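You operate a simulated robot arm through the tools that you are given. There is no shell and no other tool. Be economical: measure what you need, move in short steps, check, and stop when the job is done.

The job below is to be done with a simulated two-armed robot. You get a single attempt, and the scene is never put back.

JOB
Unclamp the masking frame and stand its three orange elements on the high shelf.
Fine: hold the frame with the other hand while the red knob turns fully back. Set down upright: orange element.
Where things are to end (x, y in the base frame): orange element within 60 mm of [910, 30]; orange element within 60 mm of [910, 150]; orange element within 60 mm of [910, 270].

The check looks at the end state, three seconds after you hand in, the way a careful person would. Anything else that was tipped, shoved, dropped, spilled or broken makes it a failure.

ROBOT AND FRAMES
Two 6-joint arms with two-finger grippers on one trunk, on a base that drives. Base frame: it is fixed to the floor where the robot stands at the start and does not move with it; the origin is under the middle of the robot, x ahead of it, y to its left, z up; the surface under the hand at the start is at about z = 860. Readings come in mm, degrees, newtons and seconds.
The left shoulder is at the start at [70, 176, 1252], the right one opposite. With the tool pointing down near the work surface each hand reaches from about 460 to 780 mm from the robot's upright axis, wherever it stands, measured 20 degrees to its own side. Places, roughly: frame knob [500, 0, 900]; high shelf of the marking bench [900, -100, 1200]; orange element (5x3x6 cm) [500, 200, 900]. Payload 2.45 kg a hand.
The tool frame of a hand sits at the grasp point between the pads (the TCP): z along the fingers, y along the line on which they close. The tips reach 26 mm beyond it. Largest opening 96 mm; the body of the gripper starts 69 mm behind the TCP.
Orientation is that of the tool frame in the base frame, as a unit quaternion [w, x, y, z]. With the fingers straight down and closing along the base's y, the tool's x points along the base's -x, its y along +y and its z along -z.

CONTROLS
- The arms move only by the tool send_rows. It takes "left_deltas", "right_deltas" or both (then of equal length, played together; a hand with none holds still); each is a list of rows, each a list of 7 numbers: the shift along the tool's x, y, z in mm, then the turn, a rotation vector about the tool's x, y, z in rad, then the opening in per cent of the stroke, from 0 (shut) to 100 (fully open). In form: [[x, y, z, ax, ay, az, hand], ...]. A call has 1 to 10 rows; each row is the pose to reach, as a shift and turn from the pose commanded when the call began, along the tool's axes at that moment. Rows are played at 5 a second. More than 50 mm and 8.6 degrees between two rows, or a gripper value outside its range, and nothing of the call is played. Where a pose cannot be reached the arm comes as near as it can. A force on the tool above 40 N (or 10 N above the force at the start of the call, whichever is more), or a blocked arm, ends the call early, and 0.2 s more pass. Each finger halts on what it meets, pressing with about 32 N; the grip force reading is that of the motor and also rises with nothing between the fingers. The clock runs only during rows and for 0.2 s after the last one: add rows that repeat a pose to give the fingers time. It gives the time, the measured TCP pose, the force on the tool (base axes), the opening and the grip force at its end, in the units of the frame above (readings bear some noise), with the torque about the TCP (base axes, N m) and any sound that the robot's microphone picked up, and new pictures: "views" is both (left out), scene, wrist or none (wrist: the cameras of the hands that moved).
- Cameras (640 x 400 px; columns grow to the right, rows downward): "scene" is now at [134.6, 29.5, 1572.8]; the picture's right is [0.35, -0.94, 0.00], its down [-0.54, -0.20, -0.82] and it looks along [0.77, 0.29, -0.57] (base axes); focal length 257 px, centre (320, 200). "left" rides on the left gripper at [82, -3, -98] in its tool frame; the picture's right is [0.04, 1.00, 0.00], its down [-0.73, 0.03, -0.68] and it looks along [-0.68, 0.03, 0.73] (tool axes); focal length 256 px, centre (320, 200). "right" rides on the right gripper at [82, 3, -98] in its tool frame; the picture's right is [-0.04, 1.00, 0.00], its down [-0.73, -0.03, -0.68] and it looks along [-0.68, -0.03, 0.73] (tool axes); focal length 256 px, centre (320, 200). There is no depth. A picture from a camera that has moved, and an enlarged one, comes with that camera's place and axes in the base frame and with its lens.
- raise_lower(by): slides the trunk up (or, below 0, down) by that many mm; the arms and the scene camera ride with it, the base frame stays. It gives what a move gives, with no picture.
- drive_base(legs): drives the robot by 1 to 6 legs, each [ahead, left, turn to the left] in mm, mm and degrees, along the robot's own axes; the way and the turn of a leg run together, so that a leg with both is an arc; at most 1500 mm and 180 degrees a leg. The arms and the cameras ride along, it lands a little off, and it stops where it bumps. It gives what a move gives, and a new picture of the scene camera.
- pan_tilt(pan, tilt): turns the head with the scene camera to pan (to the left, within 86 degrees either way) and tilt (down, from -29 to 69), counted from straight ahead of the robot. It gives what a move gives, and a new picture of the scene camera.
- close_up(camera, box): a new picture of the part [left, top, right, bottom] of that camera's present view, enlarged. No time passes.
- close_job(): hands the job in; it is judged then, once.

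Go step by step. Nothing tells you exact positions but the pictures and the camera data: compare them with the known pose of the tool, close in by small moves and look again before you grip or let go. The budget is 120 turns and 260 pictures, counting those below and the enlarged ones. Unless the task says otherwise, let go and move clear before handing in, and close with one line.

The tools are called after "Emit:" as name(argument=value, ...) on one line, values as JSON. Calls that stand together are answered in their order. send_rows: Moves the arms, as the interface text tells. Its arguments: {"type":"object","properties":{"left_deltas":{"type":"array","items":{"type":"array","items":{"type":"number"}}},"right_deltas":{"type":"array","items":{"type":"array","items":{"type":"number"}}},"views":{"type":"string","enum":["both","scene","wrist","none"]}},"required":[]} The other tools are called the same way: raise_lower (by) slides the trunk up or down; drive_base (legs) drives the base; pan_tilt (pan, tilt) turns the head that bears the scene camera; close_up (camera, box) takes an enlarged picture of a part of a camera's view; close_job () hands the job in.

At the start:

```text
time: 0.0
left_eef_pos: [537.9, 354.4, 1407.9]
left_orientation: [0.0, 0.0, 1.0, 0.0]
left_contact_force: [-0.2, 0.3, -1.1]
left_wrist_torque: [-0.01, 0.01, 0.03]
left_width: 96.0
left_grasp_force: 0.1
right_eef_pos: [638.7, -85.7, 1394.0]
right_orientation: [0.002, 0.001, 1.0, 0.0]
right_contact_force: [0.0, 0.2, 0.4]
right_wrist_torque: [0.03, -0.01, 0.0]
right_width: 96.2
right_grasp_force: 0.1
trunk travel left (down, up): [-737.0, 103.0]
robot x, y, heading: [0.3, 1.9, 0.0]
head pan, tilt: [20.4, 34.8]
```

scene: 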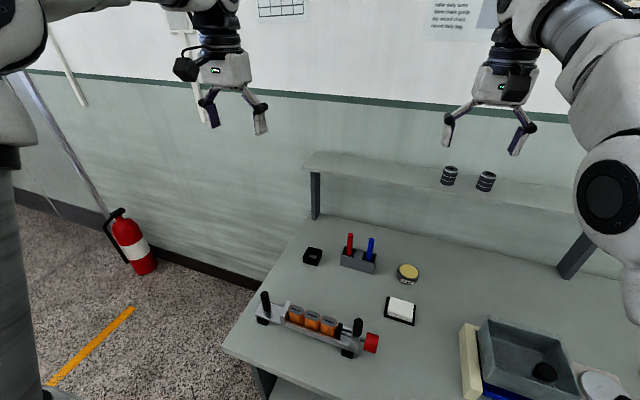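
right: 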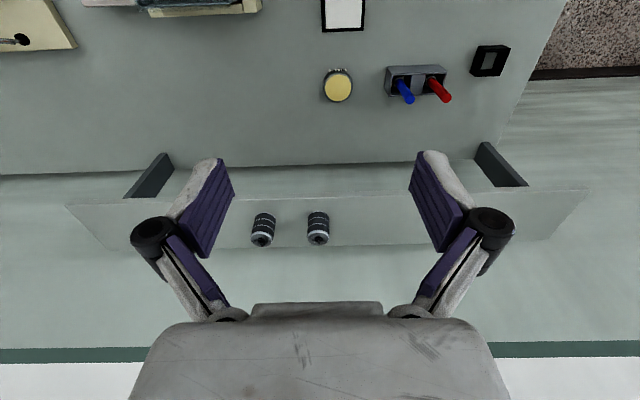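
left: 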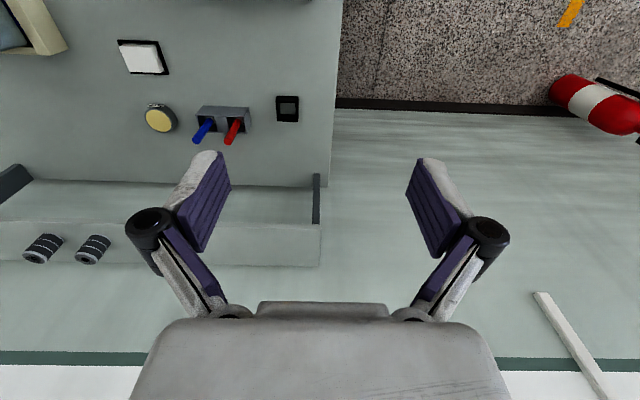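

I see the clamp frame with three orange elements and a red knob at its right end, on the bench, and the shelf at the back. I'll look closer first.

Emit:
close_up(camera="scene", box=[230, 270, 410, 382])

Emit:
close_up(camera="scene", box=[280, 130, 600, 330])

```text
3.56 times, centred on (320, 326) of scene
camera zoom: at [134.6, 29.5, 1572.8], right [0.35, -0.94, 0.0], down [-0.54, -0.2, -0.82], along [0.77, 0.29, -0.57], focal length 913 px, centre (320, -248)
```

zoom: 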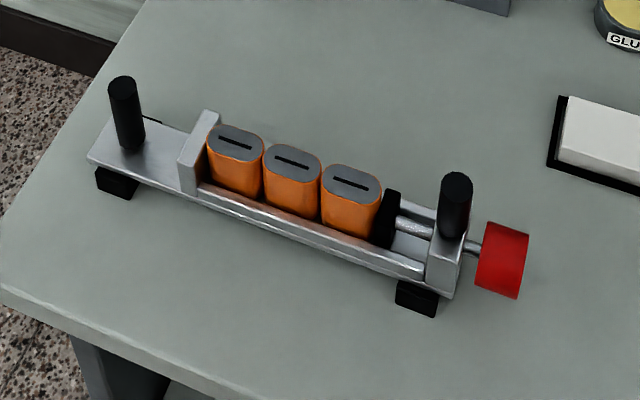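

```text
2.00 times, centred on (440, 230) of scene
camera zoom: at [134.6, 29.5, 1572.8], right [0.35, -0.94, 0.0], down [-0.54, -0.2, -0.82], along [0.77, 0.29, -0.57], focal length 514 px, centre (80, 140)
```

zoom: 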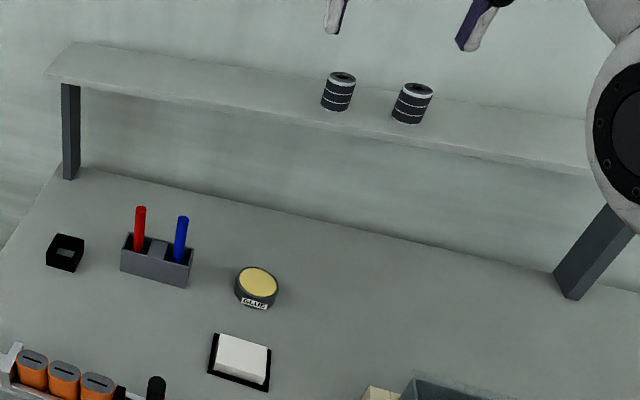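

The frame lies along y: knob at about [489, 22], posts near [505, 64] and [494, 330], elements at y ≈ 137, 184 and 233. I'll back the base off and shift it left so both hands have comfortable reach, then look down.

Emit:
drive_base(legs=[[-60, 110, 0]])

Emit:
pan_tilt(pan=0, tilt=55)

```text
time: 1.3
left_eef_pos: [479.8, 461.4, 1407.7]
left_orientation: [-0.001, -0.001, 1.0, 0.001]
left_contact_force: [0.9, -0.6, -0.7]
left_wrist_torque: [0.04, -0.01, 0.03]
left_width: 96.0
left_grasp_force: 0.0
right_eef_pos: [580.7, 20.9, 1393.2]
right_orientation: [0.0, 0.001, 1.0, 0.001]
right_contact_force: [0.2, -0.2, -0.3]
right_wrist_torque: [0.01, -0.01, -0.02]
right_width: 96.0
right_grasp_force: 0.1
trunk travel left (down, up): [-737.0, 103.0]
robot x, y, heading: [-59.4, 105.8, 0.1]
head pan, tilt: [20.4, 34.8]
camera scene: at [75.5, 135.9, 1572.7], right [0.35, -0.94, 0.0], down [-0.54, -0.2, -0.82], along [0.77, 0.29, -0.57], focal length 257 px, centre (320, 200)
```

scene: 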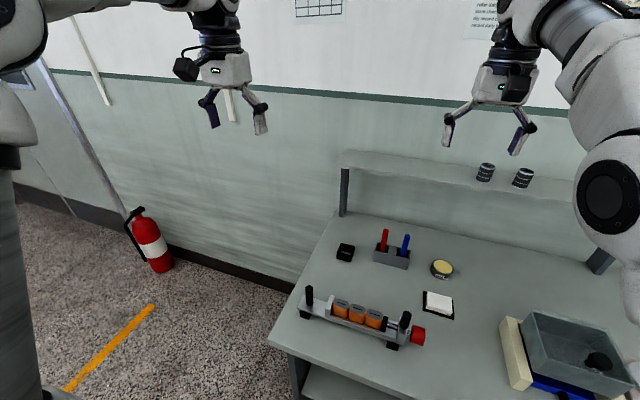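

```text
time: 2.1
left_eef_pos: [479.1, 463.9, 1407.3]
left_orientation: [0.001, 0.0, 1.0, 0.0]
left_contact_force: [-1.2, 0.7, -0.4]
left_wrist_torque: [-0.03, -0.02, -0.01]
left_width: 96.0
left_grasp_force: 0.1
right_eef_pos: [577.8, 24.6, 1393.9]
right_orientation: [0.001, 0.0, 1.0, 0.0]
right_contact_force: [-0.3, 0.0, 0.3]
right_wrist_torque: [-0.03, -0.06, -0.06]
right_width: 96.1
right_grasp_force: 0.1
trunk travel left (down, up): [-737.0, 103.0]
robot x, y, heading: [-53.9, 110.5, 0.2]
head pan, tilt: [0.0, 55.0]
camera scene: at [63.2, 108.3, 1544.3], right [0.0, -1.0, 0.0], down [-0.82, 0.0, -0.57], along [0.57, 0.0, -0.82], focal length 257 px, centre (320, 200)
```

scene: 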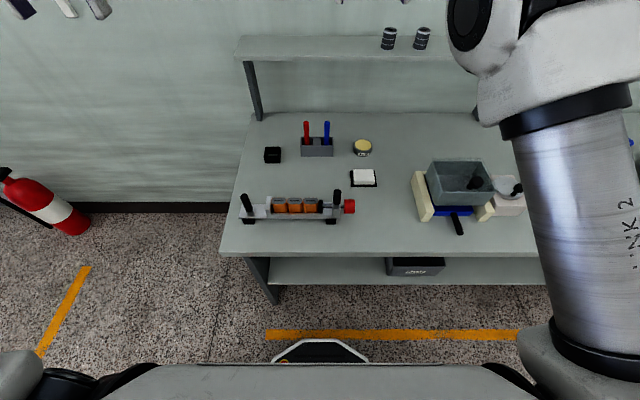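

The base front is about 260 mm ahead of the axis and the table edge is at x≈358. I'll zoom in on the frame from here.

Emit:
close_up(camera="scene", box=[225, 170, 385, 270])

Emit:
close_up(camera="scene", box=[300, 180, 364, 220])

```text
4.00 times, centred on (305, 220) of scene
camera zoom: at [63.2, 108.3, 1544.3], right [0.0, -1.0, 0.0], down [-0.82, 0.0, -0.57], along [0.57, 0.0, -0.82], focal length 1027 px, centre (380, 120)
```

zoom: 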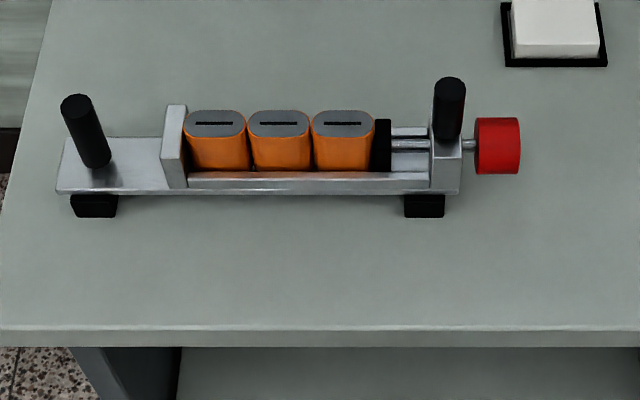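

```text
10.00 times, centred on (332, 200) of scene
camera zoom: at [63.2, 108.3, 1544.3], right [0.0, -1.0, 0.0], down [-0.82, 0.0, -0.57], along [0.57, 0.0, -0.82], focal length 2568 px, centre (200, 200)
```

zoom: 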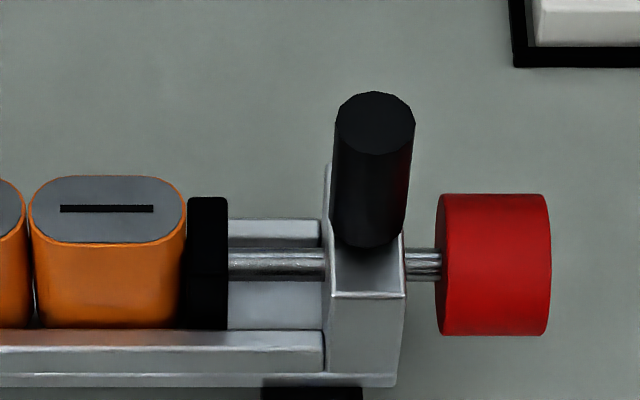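

Knob centre is roughly [486, 20, 905], and the left post is near [487, 323]. I'll bring both hands above, yawing the right so it closes along x with its camera on the -y side.

Emit:
send_rows(right_deltas=[[9, 0, 15, 0, 0, -0.145, 100], [18, 0, 30, 0, 0, -0.29, 100], [27, -1, 45, 0, 0, -0.435, 100], [36, -2, 60, 0, 0, -0.58, 100], [45, -2, 75, 0, 0, -0.725, 100], [54, -3, 90, 0, 0, -0.87, 100], [63, -3, 105, 0, 0, -1.015, 100], [72, -4, 120, 0, 0, -1.16, 100], [81, -4, 135, 0, 0, -1.305, 100], [90, -5, 150, 0, 0, -1.45, 100]], left_deltas=[[0, -14, 30, 0, 0, 0, 100], [-1, -28, 60, 0, 0, 0, 100], [-2, -42, 90, 0, 0, 0, 100], [-3, -56, 120, 0, 0, 0, 100], [-4, -70, 150, 0, 0, 0, 100], [-5, -84, 180, 0, 0, 0, 100], [-6, -98, 210, 0, 0, 0, 100], [-7, -112, 240, 0, 0, 0, 100], [-8, -126, 270, 0, 0, 0, 100], [-9, -141, 300, 0, 0, 0, 100]])

```text
time: 4.3
left_eef_pos: [487.4, 321.2, 1105.7]
left_orientation: [0.0, 0.002, 1.0, 0.001]
left_contact_force: [0.5, -0.7, 0.2]
left_wrist_torque: [0.0, 0.04, -0.02]
left_width: 95.9
left_grasp_force: 0.1
right_eef_pos: [493.6, 6.8, 1249.0]
right_orientation: [0.013, -0.655, 0.755, 0.018]
right_contact_force: [0.2, 0.5, -0.8]
right_wrist_torque: [0.04, 0.07, -0.03]
right_width: 95.9
right_grasp_force: 0.0
trunk travel left (down, up): [-737.0, 103.0]
robot x, y, heading: [-58.6, 111.6, 0.0]
head pan, tilt: [0.0, 55.0]
camera scene: at [64.8, 105.9, 1544.2], right [0.0, -1.0, 0.0], down [-0.82, 0.0, -0.57], along [0.57, 0.0, -0.82], focal length 257 px, centre (320, 200)
camera right: at [478.0, -77.0, 1342.6], right [-0.98, 0.18, 0.01], down [0.13, 0.69, 0.71], along [0.12, 0.7, -0.71], focal length 256 px, centre (320, 200)
camera left: at [406.6, 317.6, 1203.6], right [-0.04, 1.0, 0.0], down [0.73, 0.03, 0.68], along [0.68, 0.03, -0.73], focal length 256 px, centre (320, 200)
```

scene: 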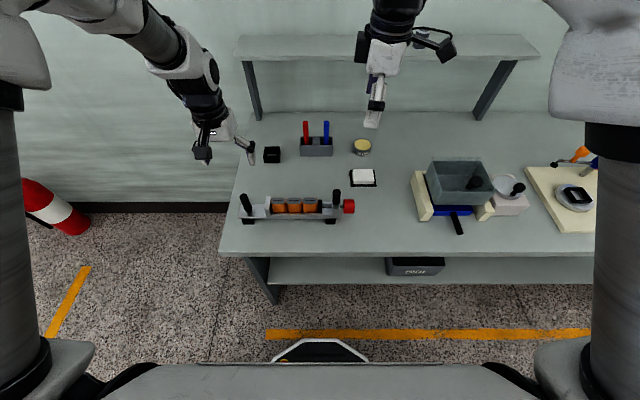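
right: 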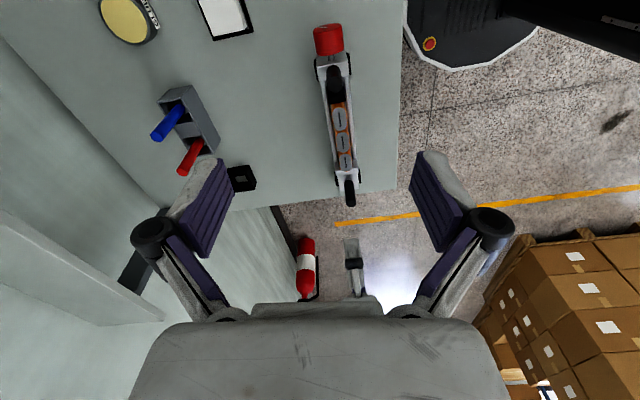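
left: 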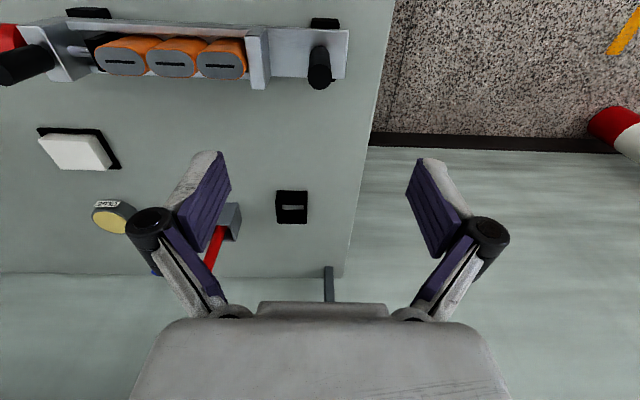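

Left post refined to [486, 321]. I'll lower the left hand half open around it, and bring the right hand above the knob with the yaw completed.

Emit:
send_rows(right_deltas=[[0, 2, 44, 0, 0, -0.03, 100], [-1, 4, 88, 0, 0, -0.06, 100], [-1, 6, 132, 0, 0, -0.09, 100], [-2, 8, 176, 0, 0, -0.12, 100], [-3, 9, 219, 0, 0, -0.142, 100], [-3, 9, 219, 0, 0, -0.142, 100]], left_deltas=[[0, 0, 40, 0, 0, 0, 50], [0, 0, 80, 0, 0, 0, 50], [0, 0, 120, 0, 0, 0, 50], [0, 0, 150, 0, 0, 0, 50], [0, 0, 174, 0, 0, 0, 50], [0, 0, 174, 0, 0, 0, 50]])

```text
time: 5.7
left_eef_pos: [486.8, 320.7, 934.8]
left_orientation: [0.0, -0.001, 1.0, 0.0]
left_contact_force: [0.0, 0.4, -0.1]
left_wrist_torque: [0.0, -0.05, 0.0]
left_width: 47.9
left_grasp_force: 0.1
right_eef_pos: [495.0, -4.8, 1029.9]
right_orientation: [0.015, -0.699, 0.715, 0.013]
right_contact_force: [0.4, 0.0, -0.4]
right_wrist_torque: [-0.02, -0.03, 0.01]
right_width: 96.1
right_grasp_force: 0.1
right hand out of reach, approached as far as the arm can: row 2, 3, 4, 5, 6
trunk travel left (down, up): [-737.0, 103.0]
robot x, y, heading: [-61.8, 106.8, -0.3]
head pan, tilt: [0.0, 55.0]
camera scene: at [62.1, 106.9, 1544.4], right [0.0, -1.0, 0.0], down [-0.82, 0.0, -0.57], along [0.57, 0.0, -0.82], focal length 257 px, centre (320, 200)
camera right: at [489.4, -90.0, 1125.8], right [-1.0, 0.06, 0.0], down [0.04, 0.71, 0.71], along [0.04, 0.71, -0.71], focal length 256 px, centre (320, 200)
camera left: at [405.3, 317.9, 1032.0], right [-0.04, 1.0, 0.0], down [0.73, 0.03, 0.68], along [0.68, 0.03, -0.73], focal length 256 px, centre (320, 200)
```

scene: 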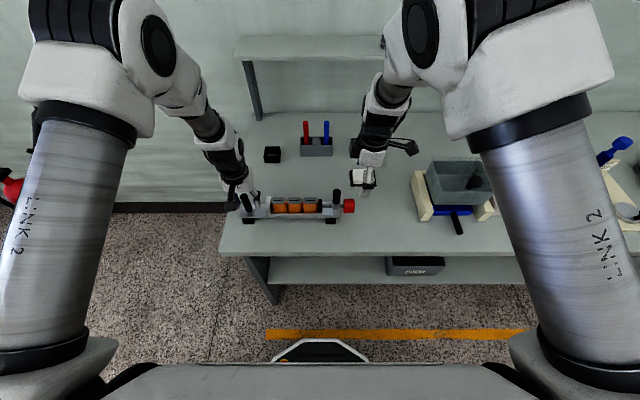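
right: 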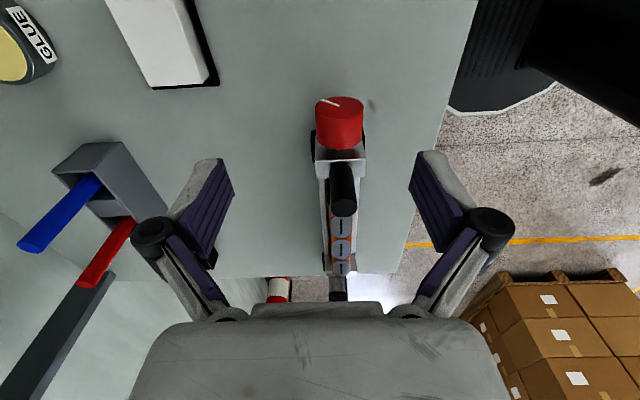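
left: 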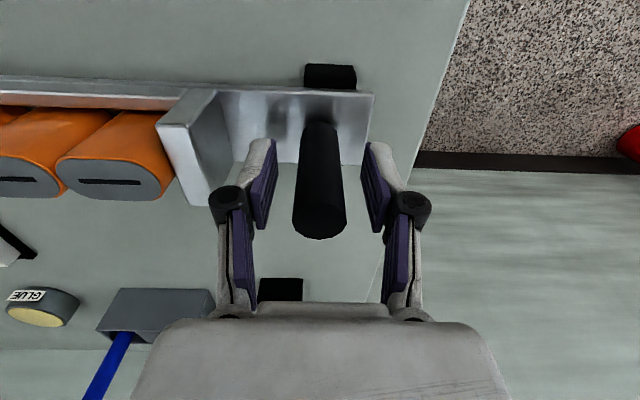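

The left hand straddles its post well. The right stopped short in y, so I'll try nudging it level and onto the knob line.

Emit:
send_rows(right_deltas=[[-10, 4, 5, 0, 0.0, 0, 100], [-20, 9, 10, 0, 0, 0, 100], [-20, 9, 10, 0, 0, 0, 100]], views="none")

```text
time: 6.5
left_eef_pos: [487.5, 321.2, 935.0]
left_orientation: [0.0, 0.0, 1.0, 0.0]
left_contact_force: [0.6, 1.2, 0.4]
left_wrist_torque: [0.0, 0.02, -0.04]
left_width: 48.0
left_grasp_force: 0.1
right_eef_pos: [497.8, -2.1, 1017.5]
right_orientation: [0.012, -0.701, 0.713, 0.012]
right_contact_force: [0.3, 1.1, 0.5]
right_wrist_torque: [-0.02, -0.01, 0.03]
right_width: 95.9
right_grasp_force: 0.1
right hand out of reach, approached as far as the arm can: row 1, 2, 3
trunk travel left (down, up): [-737.0, 103.0]
robot x, y, heading: [-60.4, 107.7, 0.0]
head pan, tilt: [0.0, 55.0]
```

The right wrist is at a limit here. I'll lift both hands and re-pose the base further back with a left turn, so this yaw is easier.

Emit:
send_rows(right_deltas=[[0, 0, -40, 0, 0, 0, 100], [0, 0, -80, 0, 0, 0, 100], [0, 0, -120, 0, 0, 0, 100]], left_deltas=[[0, 0, -45, 0, 0, 0, 50], [0, 0, -90, 0, 0, 0, 50], [0, 0, -135, 0, 0, 0, 50]], views="none")

Emit:
drive_base(legs=[[-60, -60, 25]])

```text
time: 7.2
left_eef_pos: [486.6, 322.2, 1034.7]
left_orientation: [0.001, 0.001, 1.0, 0.0]
left_contact_force: [0.4, 0.0, -0.2]
left_wrist_torque: [0.04, -0.01, -0.01]
left_width: 48.0
left_grasp_force: 0.2
right_eef_pos: [461.7, -1.6, 1025.8]
right_orientation: [-0.048, -0.698, 0.71, 0.078]
right_contact_force: [-1.1, -0.5, 0.0]
right_wrist_torque: [-0.01, -0.01, -0.02]
right_width: 96.0
right_grasp_force: 0.1
trunk travel left (down, up): [-737.0, 103.0]
robot x, y, heading: [-58.6, 108.1, -0.1]
head pan, tilt: [0.0, 55.0]
stopped in row 3 (right hand): the arm was blocked; the commanded pose is now the measured one
```

```text
time: 8.9
left_eef_pos: [300.3, 461.0, 1035.0]
left_orientation: [0.0, -0.214, 0.977, 0.0]
left_contact_force: [0.5, -0.6, 0.2]
left_wrist_torque: [0.02, 0.01, -0.01]
left_width: 48.0
left_grasp_force: 0.0
right_eef_pos: [415.8, 155.5, 1025.7]
right_orientation: [0.063, 0.834, -0.544, -0.066]
right_contact_force: [0.9, 0.3, 0.0]
right_wrist_torque: [-0.02, 0.01, -0.01]
right_width: 95.9
right_grasp_force: 0.0
trunk travel left (down, up): [-737.0, 103.0]
robot x, y, heading: [-107.2, 39.8, 24.8]
head pan, tilt: [0.0, 55.0]
camera scene: at [7.0, 86.1, 1544.1], right [0.42, -0.91, 0.0], down [-0.74, -0.34, -0.57], along [0.52, 0.24, -0.82], focal length 257 px, centre (320, 200)
```

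scene: 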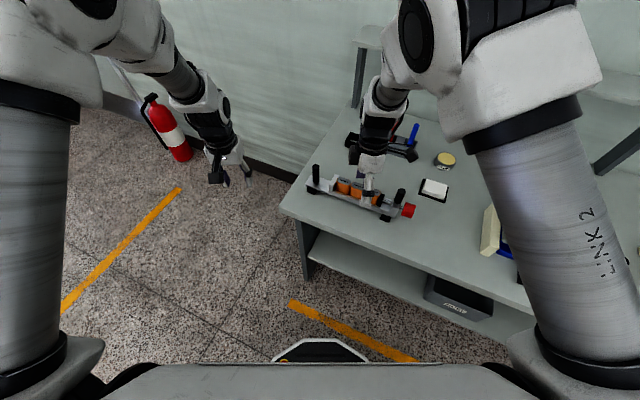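

Base is now at heading 25°. I'll level and re-yaw the right hand over the knob and put the left hand over its post again.

Emit:
send_rows(right_deltas=[[25, -1, -3, 0.03, 0.007, 0.07, 100], [50, -2, -6, 0.06, 0.014, 0.14, 100], [75, -3, -9, 0.09, 0.021, 0.21, 100], [100, -4, -12, 0.12, 0.028, 0.28, 100], [125, -5, -14, 0.15, 0.035, 0.35, 100], [150, -5, -17, 0.178, 0.042, 0.415, 100], [150, -5, -17, 0.178, 0.042, 0.415, 100]], left_deltas=[[-18, -34, 0, 0, 0, 0, 50], [-37, -68, 0, 0, 0, 0, 50], [-55, -102, 0, 0, 0, 0, 50], [-74, -137, 0, 0, 0, 0, 50], [-92, -171, 0, 0, 0, 0, 50], [-110, -205, 0, 0, 0, 0, 50], [-110, -205, 0, 0, 0, 0, 50]])

```text
time: 10.5
left_eef_pos: [490.2, 330.3, 1034.0]
left_orientation: [-0.001, -0.214, 0.977, -0.001]
left_contact_force: [-0.4, -0.9, -0.2]
left_wrist_torque: [-0.02, 0.0, -0.03]
left_width: 47.9
left_grasp_force: 0.0
left hand out of reach, approached as far as the arm can: row 6, 7
right_eef_pos: [482.7, 20.5, 1036.5]
right_orientation: [0.013, 0.708, -0.706, 0.016]
right_contact_force: [-0.3, 0.7, -0.3]
right_wrist_torque: [0.02, -0.01, -0.02]
right_width: 96.3
right_grasp_force: 0.1
trunk travel left (down, up): [-737.0, 103.0]
robot x, y, heading: [-104.4, 36.4, 24.9]
head pan, tilt: [0.0, 55.0]
camera scene: at [5.9, 86.5, 1544.2], right [0.42, -0.91, 0.0], down [-0.74, -0.34, -0.57], along [0.52, 0.24, -0.82], focal length 257 px, centre (320, 200)
camera right: at [478.6, -56.7, 1137.3], right [-1.0, 0.04, -0.01], down [0.02, 0.76, 0.65], along [0.03, 0.65, -0.76], focal length 256 px, centre (320, 200)
camera left: at [417.9, 293.6, 1130.7], right [-0.45, 0.89, 0.0], down [0.65, 0.34, 0.68], along [0.6, 0.31, -0.74], focal length 256 px, centre (320, 200)
```

scene: 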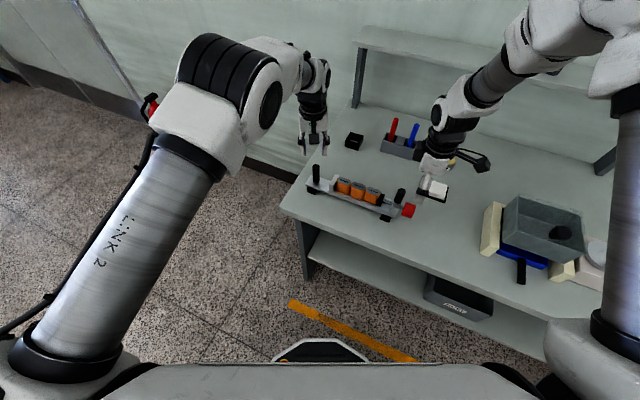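
right: 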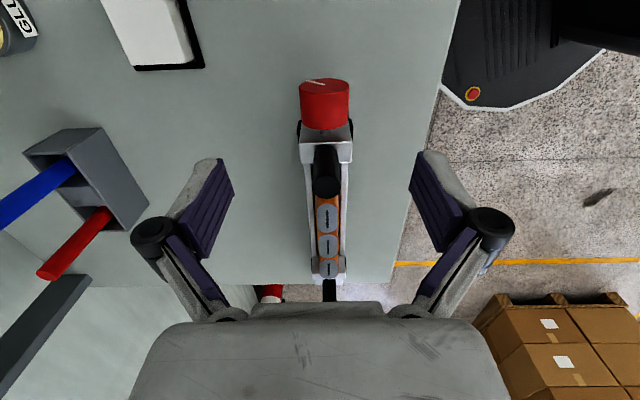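
left: 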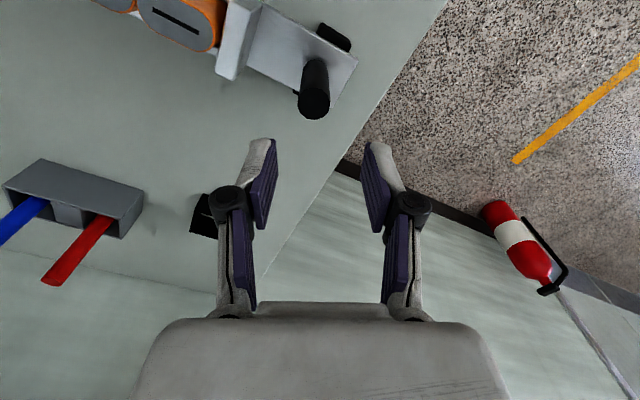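

The right hand now reaches well, but the left is at its inward limit. I'll settle on a heading between the two.

Emit:
drive_base(legs=[[-5, 28, -12]])

```text
time: 11.6
left_eef_pos: [523.3, 226.8, 1034.4]
left_orientation: [0.0, -0.113, 0.994, -0.002]
left_contact_force: [0.2, -0.4, -0.4]
left_wrist_torque: [-0.01, 0.01, 0.0]
left_width: 48.0
left_grasp_force: 0.0
right_eef_pos: [455.1, -74.4, 1035.5]
right_orientation: [-0.013, -0.631, 0.775, -0.013]
right_contact_force: [-1.3, -0.5, -0.2]
right_wrist_torque: [0.01, -0.02, 0.02]
right_width: 96.3
right_grasp_force: 0.0
trunk travel left (down, up): [-737.0, 103.0]
robot x, y, heading: [-119.7, 61.7, 12.9]
head pan, tilt: [0.0, 55.0]
camera scene: at [1.2, 86.7, 1544.2], right [0.22, -0.97, 0.0], down [-0.8, -0.18, -0.57], along [0.56, 0.13, -0.82], focal length 257 px, centre (320, 200)
```

scene: 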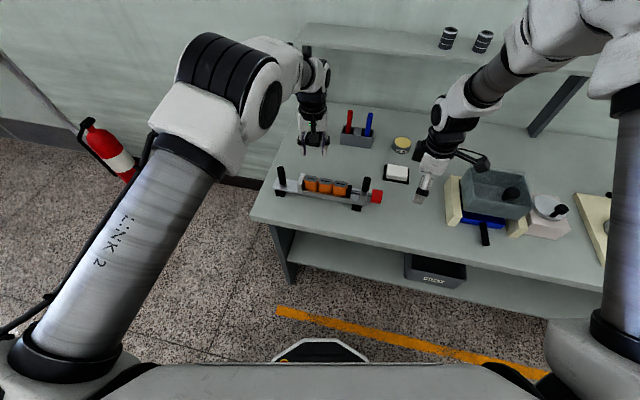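

Repositioning both hands over knob and post from here.

Emit:
send_rows(right_deltas=[[-33, -3, 0, 0, -0.012, -0.068, 100], [-66, -6, 5, 0, -0.025, -0.136, 100], [-99, -9, 13, 0, -0.037, -0.204, 100], [-99, -9, 21, 0, -0.037, -0.204, 100], [-99, -9, 21, 0, -0.037, -0.204, 100]], left_deltas=[[5, 33, 0, 0, 0, 0, 50], [10, 66, 0, 0, 0, 0, 50], [15, 100, 0, 0, 0, 0, 50], [15, 100, 0, 0, 0, 0, 50], [15, 100, 0, 0, 0, 0, 50]])

```text
time: 12.8
left_eef_pos: [486.5, 319.1, 1033.2]
left_orientation: [-0.001, -0.112, 0.994, 0.0]
left_contact_force: [0.2, -1.3, -0.1]
left_wrist_torque: [-0.04, -0.02, 0.0]
left_width: 48.1
left_grasp_force: 0.0
right_eef_pos: [481.5, 16.0, 1012.5]
right_orientation: [0.002, 0.707, -0.707, 0.0]
right_contact_force: [-0.8, 0.3, -0.4]
right_wrist_torque: [-0.01, 0.01, -0.02]
right_width: 95.9
right_grasp_force: 0.0
trunk travel left (down, up): [-737.0, 103.0]
robot x, y, heading: [-120.6, 60.9, 13.0]
head pan, tilt: [0.0, 55.0]
camera scene: at [0.9, 86.7, 1544.2], right [0.22, -0.97, 0.0], down [-0.8, -0.18, -0.57], along [0.56, 0.13, -0.82], focal length 257 px, centre (320, 200)
camera right: at [478.2, -63.9, 1110.2], right [-1.0, 0.04, 0.0], down [0.03, 0.73, 0.68], along [0.03, 0.68, -0.74], focal length 256 px, centre (320, 200)
camera left: at [408.4, 299.5, 1130.8], right [-0.26, 0.96, 0.0], down [0.71, 0.19, 0.68], along [0.65, 0.18, -0.73], focal length 256 px, centre (320, 200)
```

scene: 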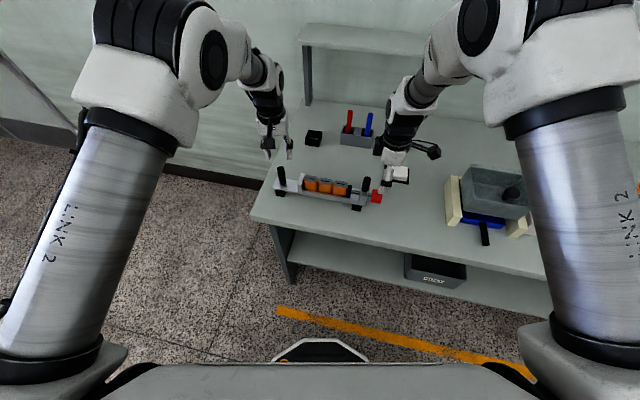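
right: 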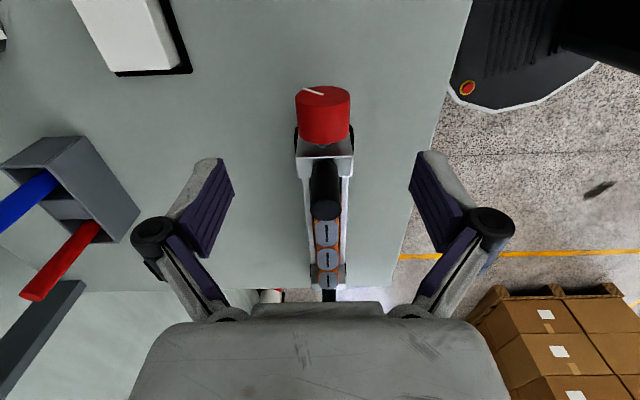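
left: 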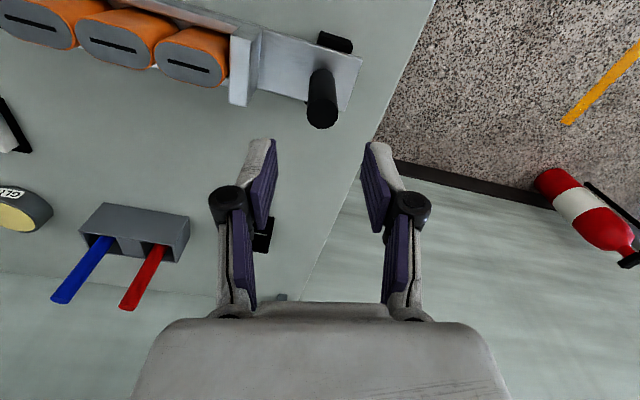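

Both hands are placed. I'll zoom in on the knob to fix the grip point.

Emit:
close_up(camera="right", box=[260, 70, 388, 150])

Emit:
close_up(camera="scene", box=[260, 140, 420, 240])

```text
5.00 times, centred on (324, 110) of right
camera zoom: at [478.2, -63.9, 1110.2], right [-1.0, 0.04, 0.0], down [0.03, 0.73, 0.68], along [0.03, 0.68, -0.74], focal length 1280 px, centre (300, 650)
```

zoom: 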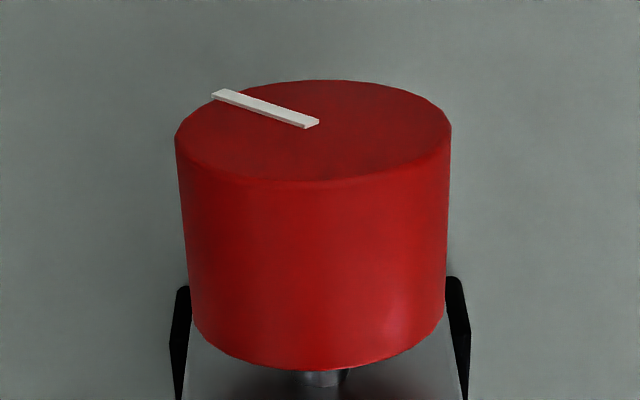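

```text
4.00 times, centred on (340, 190) of scene
camera zoom: at [0.9, 86.7, 1544.2], right [0.22, -0.97, 0.0], down [-0.8, -0.18, -0.57], along [0.56, 0.13, -0.82], focal length 1027 px, centre (240, 240)
```

zoom: 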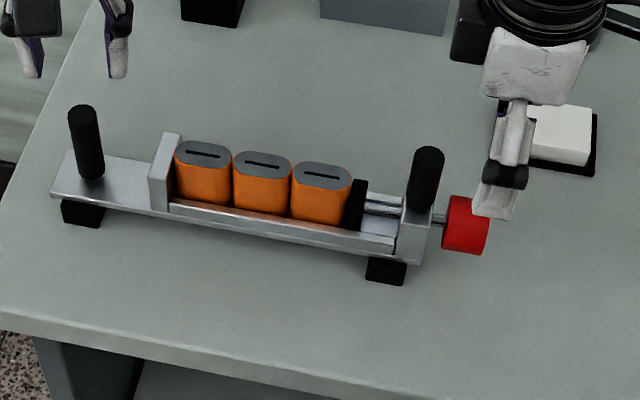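

Knob axis is about [483, 24, 908] with 43 mm diameter. First I'll lower the left hand onto the post and grip it.

Emit:
send_rows(left_deltas=[[0, 1, 40, 0, 0, 0, 50], [0, 1, 80, 0, 0, 0, 50], [0, 1, 102, 0, 0, 0, 50], [0, 1, 102, 0, 0, 0, 30], [0, 1, 102, 0, 0, 0, 0], [0, 1, 102, 0, 0, 0, 0], [0, 1, 102, 0, 0, 0, 0]], right_deltas=[[-3, 0, 20, 0, 0, 0, 100], [-7, -1, 40, 0, 0, 0, 100], [-8, -2, 40, 0, 0, 0, 100], [-8, -2, 40, 0, 0, 0, 100], [-8, -2, 40, 0, 0, 0, 100], [-8, -2, 40, 0, 0, 0, 100], [-8, -2, 40, 0, 0, 0, 100]])

```text
time: 14.4
left_eef_pos: [487.7, 321.8, 930.6]
left_orientation: [0.001, -0.112, 0.994, -0.001]
left_contact_force: [0.7, -2.5, 4.0]
left_wrist_torque: [0.03, -0.29, 0.04]
left_width: 21.7
left_grasp_force: 32.7
right_eef_pos: [484.8, 25.5, 972.5]
right_orientation: [-0.001, -0.707, 0.707, -0.001]
right_contact_force: [0.6, -0.5, -0.9]
right_wrist_torque: [0.0, -0.02, -0.01]
right_width: 96.0
right_grasp_force: 0.1
trunk travel left (down, up): [-737.0, 103.0]
robot x, y, heading: [-120.3, 60.6, 12.7]
head pan, tilt: [0.0, 55.0]
camera scene: at [0.7, 86.1, 1544.2], right [0.22, -0.97, 0.0], down [-0.8, -0.18, -0.57], along [0.56, 0.13, -0.82], focal length 257 px, centre (320, 200)
camera right: at [481.0, -55.2, 1070.0], right [-1.0, 0.04, 0.0], down [0.03, 0.73, 0.68], along [0.03, 0.68, -0.74], focal length 256 px, centre (320, 200)
camera left: at [409.7, 301.3, 1028.0], right [-0.26, 0.96, 0.0], down [0.71, 0.19, 0.68], along [0.66, 0.18, -0.73], focal length 256 px, centre (320, 200)
```

scene: 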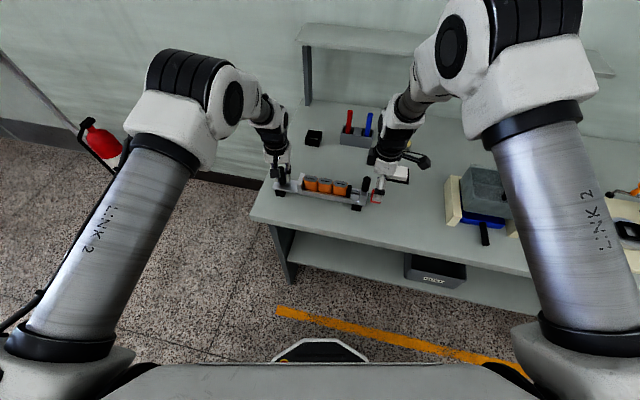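
right: 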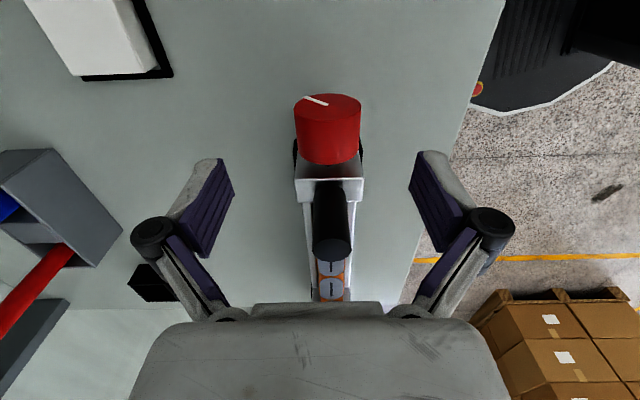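
left: 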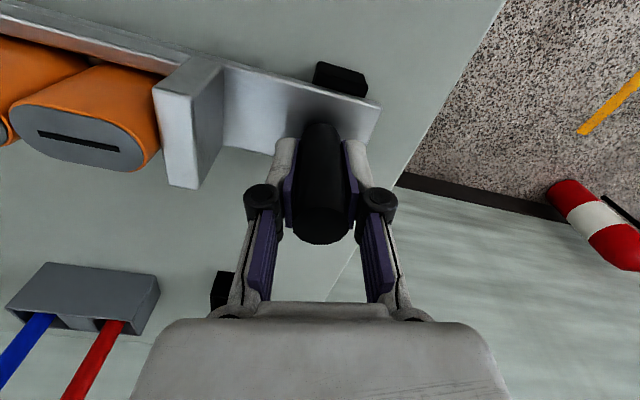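

Left grip is firm on the post (21.7 mm). Now I'll lower the right hand around the knob, partly closed, still vertical.

Emit:
send_rows(right_deltas=[[-1, 1, 20, 0, 0, 0, 65], [-1, 1, 40, 0, 0, 0, 65], [-1, 1, 58, 0, 0, 0, 65], [-1, 1, 58, 0, 0, 0, 65]])

Emit:
close_up(camera="scene", box=[300, 140, 460, 240])

```text
time: 15.4
left_eef_pos: [486.0, 323.1, 930.4]
left_orientation: [-0.001, -0.112, 0.994, -0.001]
left_contact_force: [2.1, 11.1, -1.0]
left_wrist_torque: [0.42, -0.81, -0.09]
left_width: 21.7
left_grasp_force: 31.9
right_eef_pos: [484.2, 26.8, 916.5]
right_orientation: [-0.002, 0.708, -0.707, 0.002]
right_contact_force: [4.2, -19.0, 34.7]
right_wrist_torque: [2.58, 0.52, -0.01]
right_width: 62.4
right_grasp_force: 0.1
trunk travel left (down, up): [-737.0, 103.0]
robot x, y, heading: [-117.0, 60.5, 13.0]
head pan, tilt: [0.0, 55.0]
camera scene: at [-0.7, 85.4, 1544.7], right [0.22, -0.97, 0.0], down [-0.8, -0.18, -0.57], along [0.56, 0.13, -0.82], focal length 257 px, centre (320, 200)
camera right: at [480.3, -55.7, 1014.2], right [-1.0, 0.04, 0.0], down [0.03, 0.73, 0.68], along [0.03, 0.68, -0.73], focal length 256 px, centre (320, 200)
```

scene: 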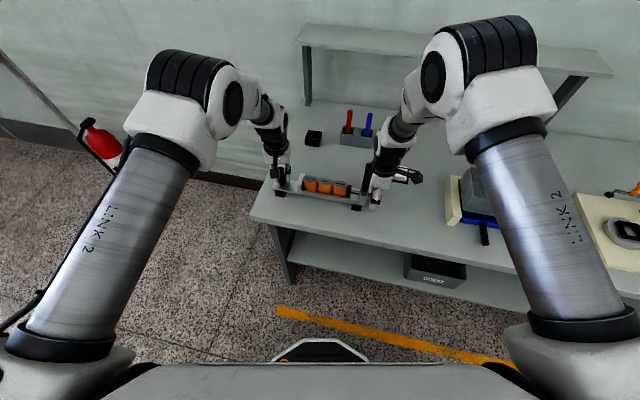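
right: 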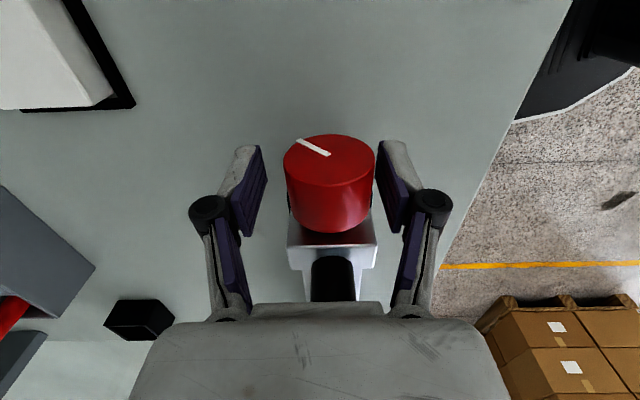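

```text
4.00 times, centred on (380, 190) of scene
camera zoom: at [-0.7, 85.4, 1544.7], right [0.22, -0.97, 0.0], down [-0.8, -0.18, -0.57], along [0.56, 0.13, -0.82], focal length 1027 px, centre (80, 240)
```

zoom: 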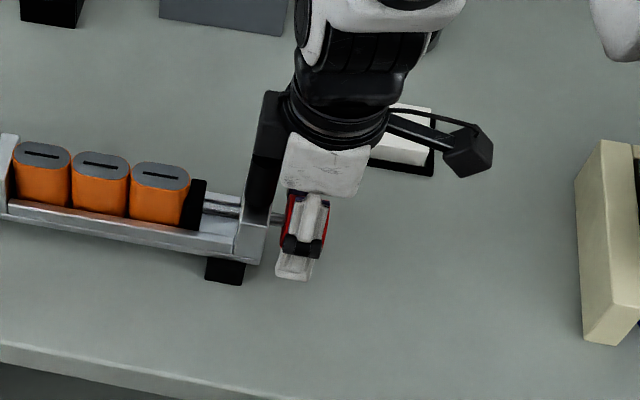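

Contact: the hand's body is against the right post. I'll back up at once and shift away toward -y.

Emit:
send_rows(right_deltas=[[0, 0, -12, 0, 0, 0, 65], [0, 0, -25, 0, 0, 0, 65], [6, 0, -25, 0, 0, 0, 65], [13, 0, -25, 0, 0, 0, 65], [13, 0, -25, 0, 0, 0, 65]])

Emit:
close_up(camera="scene", box=[340, 140, 436, 200])

```text
time: 16.6
left_eef_pos: [487.7, 323.1, 931.0]
left_orientation: [0.0, -0.113, 0.994, -0.001]
left_contact_force: [-2.6, -0.8, 5.0]
left_wrist_torque: [-0.16, 0.72, -0.01]
left_width: 21.6
left_grasp_force: 31.6
right_eef_pos: [483.0, 14.2, 938.4]
right_orientation: [0.001, 0.708, -0.706, 0.0]
right_contact_force: [-0.1, -0.1, -0.6]
right_wrist_torque: [0.0, -0.02, -0.01]
right_width: 62.1
right_grasp_force: 0.0
trunk travel left (down, up): [-737.0, 103.0]
robot x, y, heading: [-124.8, 62.5, 13.1]
head pan, tilt: [0.0, 55.0]
camera scene: at [0.3, 86.3, 1544.3], right [0.22, -0.97, 0.0], down [-0.8, -0.18, -0.57], along [0.56, 0.13, -0.82], focal length 257 px, centre (320, 200)
camera right: at [479.1, -66.9, 1036.7], right [-1.0, 0.04, 0.0], down [0.03, 0.74, 0.68], along [0.03, 0.68, -0.74], focal length 256 px, centre (320, 200)
```

scene: 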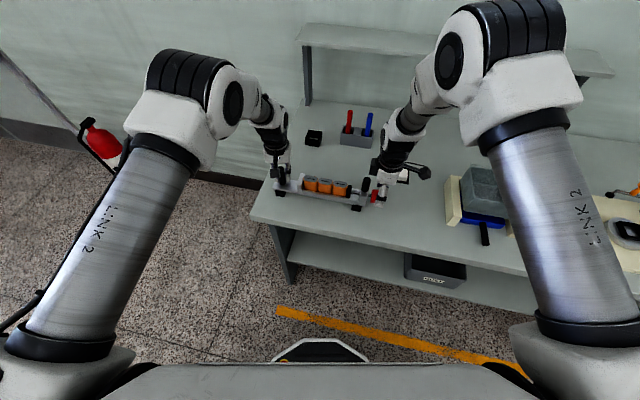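
right: 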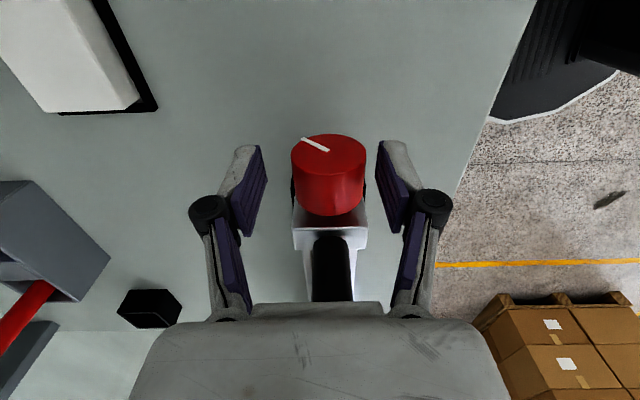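

```text
6.67 times, centred on (388, 170) of scene
camera zoom: at [0.3, 86.3, 1544.3], right [0.22, -0.97, 0.0], down [-0.8, -0.18, -0.57], along [0.56, 0.13, -0.82], focal length 1712 px, centre (-133, 400)
```

zoom: 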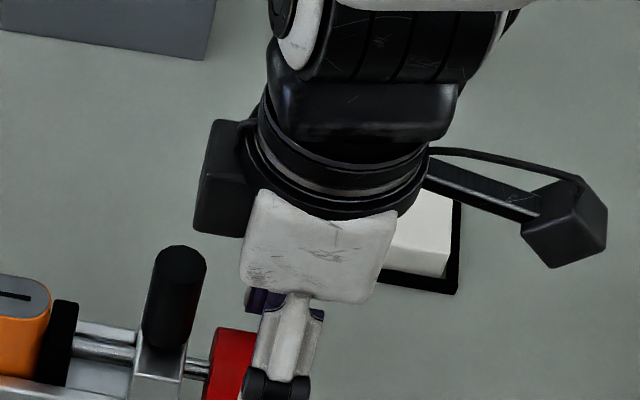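

The small box on the back of the hand catches the post. I'll lean the hand 20° away from the frame (fingers tilting toward +y) so the box clears, then lower to the knob axis.

Emit:
send_rows(right_deltas=[[0, 0, -8, 0, -0.12, 0, 65], [0, 0, -8, 0, -0.24, 0, 65], [0, 0, -8, 0, -0.349, 0, 65], [-2, 0, 8, 0, -0.349, 0, 65], [-4, 0, 30, 0, -0.349, 0, 65], [-4, 0, 30, 0, -0.349, 0, 65]])

Emit:
close_up(camera="scene", box=[332, 150, 428, 210])

```text
time: 18.0
left_eef_pos: [486.8, 322.2, 930.7]
left_orientation: [0.0, -0.112, 0.994, -0.001]
left_contact_force: [-1.7, -0.2, 3.9]
left_wrist_torque: [-0.09, 0.22, -0.01]
left_width: 21.6
left_grasp_force: 31.9
right_eef_pos: [482.9, 18.6, 908.9]
right_orientation: [-0.123, 0.696, -0.696, -0.123]
right_contact_force: [-0.2, 0.1, -0.5]
right_wrist_torque: [-0.01, 0.03, 0.0]
right_width: 62.6
right_grasp_force: 0.0
trunk travel left (down, up): [-737.0, 103.0]
robot x, y, heading: [-117.5, 61.5, 12.9]
head pan, tilt: [0.0, 55.0]
camera scene: at [0.3, 86.4, 1544.3], right [0.22, -0.97, 0.0], down [-0.8, -0.18, -0.57], along [0.56, 0.13, -0.82], focal length 257 px, centre (320, 200)
camera right: at [479.0, -90.8, 972.6], right [-1.0, 0.04, 0.01], down [0.03, 0.46, 0.89], along [0.03, 0.89, -0.46], focal length 256 px, centre (320, 200)
```

scene: 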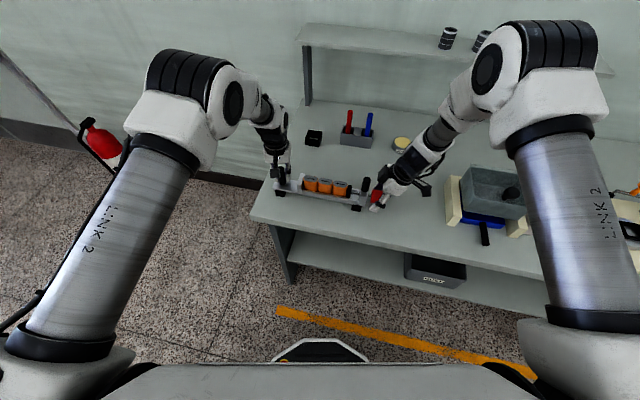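
right: 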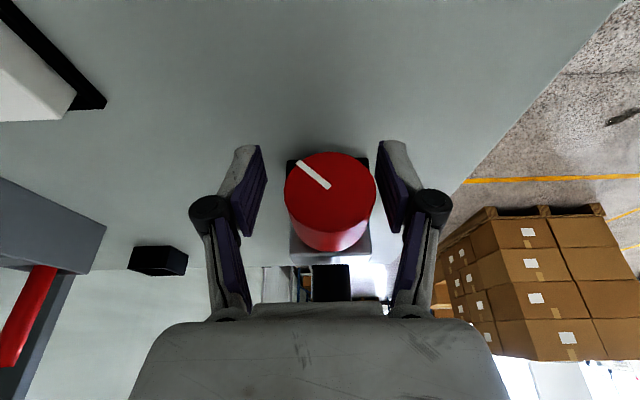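

```text
6.67 times, centred on (380, 180) of scene
camera zoom: at [0.3, 86.4, 1544.3], right [0.22, -0.97, 0.0], down [-0.8, -0.18, -0.57], along [0.56, 0.13, -0.82], focal length 1712 px, centre (-80, 333)
```

zoom: 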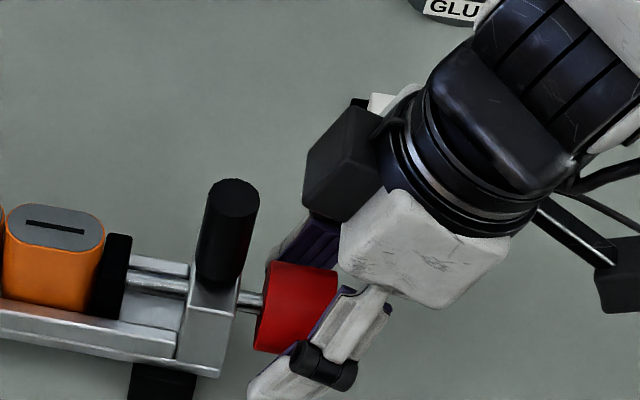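

The knob face is now frontal to the camera, its mark at about 10 o'clock. I'll pre-turn the open hand −40° around the knob axis before gripping.

Emit:
send_rows(right_deltas=[[-1, 3, -3, 0, 0, 0, 62], [-1, 3, -3, -0.132, 0, 0.048, 62], [-1, 3, -3, -0.263, 0, 0.096, 62], [-1, 3, -3, -0.395, 0, 0.144, 62], [-1, 3, -3, -0.526, 0, 0.191, 62], [-1, 3, -3, -0.658, 0, 0.239, 62], [-1, 3, -3, -0.658, 0, 0.239, 62]])

```text
time: 19.6
left_eef_pos: [486.6, 322.3, 930.7]
left_orientation: [0.0, -0.111, 0.994, -0.001]
left_contact_force: [-1.1, -0.7, 4.3]
left_wrist_torque: [-0.05, 0.07, 0.03]
left_width: 21.8
left_grasp_force: 32.3
right_eef_pos: [481.0, 18.4, 910.9]
right_orientation: [-0.126, -0.612, 0.696, 0.354]
right_contact_force: [-0.6, -0.6, 0.0]
right_wrist_torque: [0.0, -0.01, -0.04]
right_width: 59.4
right_grasp_force: 0.1
trunk travel left (down, up): [-737.0, 103.0]
robot x, y, heading: [-116.9, 58.8, 12.8]
head pan, tilt: [0.0, 55.0]
camera scene: at [0.4, 86.4, 1544.3], right [0.22, -0.97, 0.0], down [-0.8, -0.18, -0.57], along [0.56, 0.13, -0.82], focal length 257 px, centre (320, 200)
camera right: at [518.5, -91.4, 962.9], right [-0.75, 0.04, 0.66], down [0.6, 0.46, 0.66], along [-0.28, 0.89, -0.37], focal length 256 px, centre (320, 200)
```

scene: 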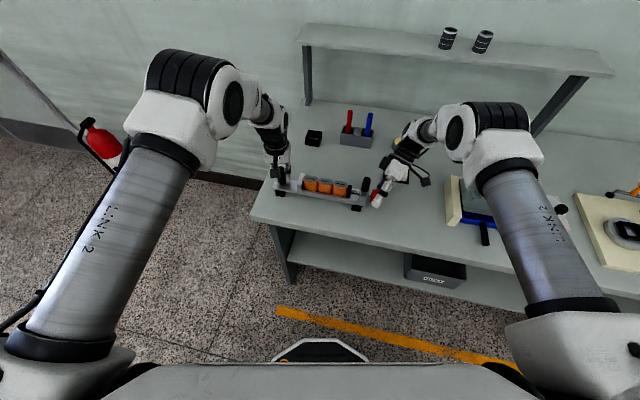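
right: 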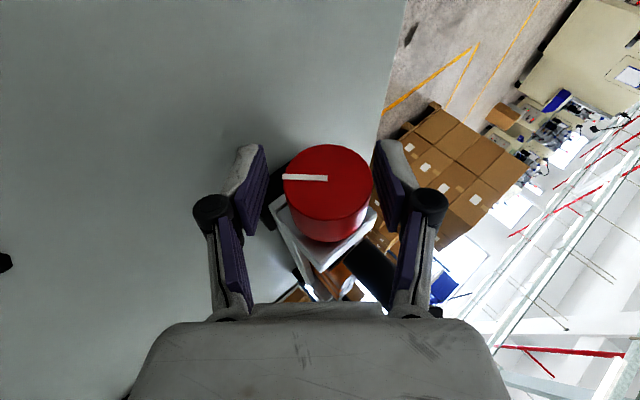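

Good: the knob is centred between the fingers. Grip and turn counterclockwise, about 48° first.

Emit:
send_rows(right_deltas=[[0, 0, 0, 0, 0, 0, 30], [0, 0, 0, 0, 0, 0, 0], [0, 0, 0, 0, 0, 0, 0], [0, 0, 0, 0.132, 0, -0.048, 0], [0, 0, 0, 0.263, 0, -0.096, 0], [0, 0, 0, 0.395, 0, -0.144, 0], [0, 0, 0, 0.526, 0, -0.191, 0], [0, 0, 0, 0.658, 0, -0.239, 0], [0, 0, 0, 0.79, 0, -0.287, 0], [0, 0, 0, 0.79, 0, -0.287, 0]])

Emit:
close_up(camera="scene", box=[284, 150, 412, 230])

```text
time: 21.8
left_eef_pos: [488.0, 323.2, 931.3]
left_orientation: [0.001, -0.113, 0.994, -0.001]
left_contact_force: [0.5, 5.6, 3.4]
left_wrist_torque: [0.0, 0.64, 0.02]
left_width: 21.4
left_grasp_force: 31.8
right_eef_pos: [479.5, 19.9, 911.6]
right_orientation: [-0.17, 0.704, -0.685, -0.074]
right_contact_force: [-2.1, -4.4, -0.2]
right_wrist_torque: [-0.38, -0.03, -0.39]
right_width: 39.3
right_grasp_force: 32.6
trunk travel left (down, up): [-737.0, 103.0]
robot x, y, heading: [-120.0, 62.1, 12.7]
head pan, tilt: [0.0, 55.0]
camera scene: at [0.8, 87.1, 1544.2], right [0.22, -0.97, 0.0], down [-0.8, -0.18, -0.57], along [0.56, 0.13, -0.82], focal length 257 px, centre (320, 200)
camera right: at [467.1, -91.3, 975.0], right [-0.99, 0.04, -0.13], down [-0.1, 0.46, 0.88], along [0.09, 0.89, -0.45], focal length 256 px, centre (320, 200)
```

scene: 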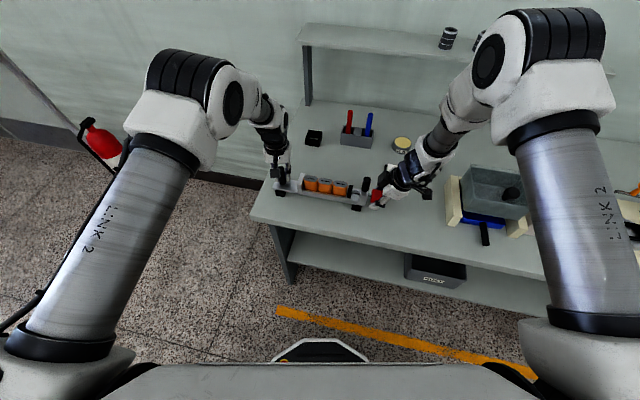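
right: 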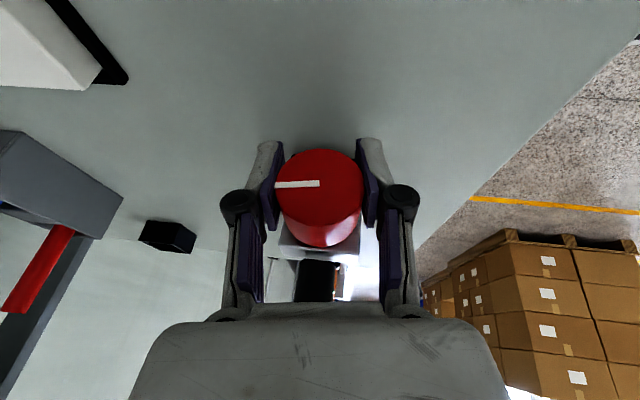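

```text
5.00 times, centred on (348, 190) of scene
camera zoom: at [0.8, 87.1, 1544.2], right [0.22, -0.97, 0.0], down [-0.8, -0.18, -0.57], along [0.56, 0.13, -0.82], focal length 1284 px, centre (180, 250)
```

zoom: 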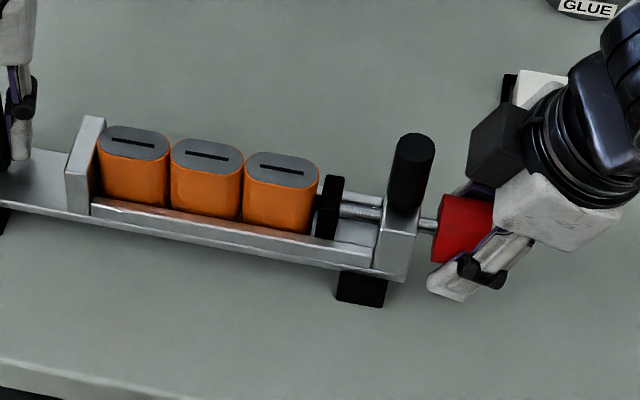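

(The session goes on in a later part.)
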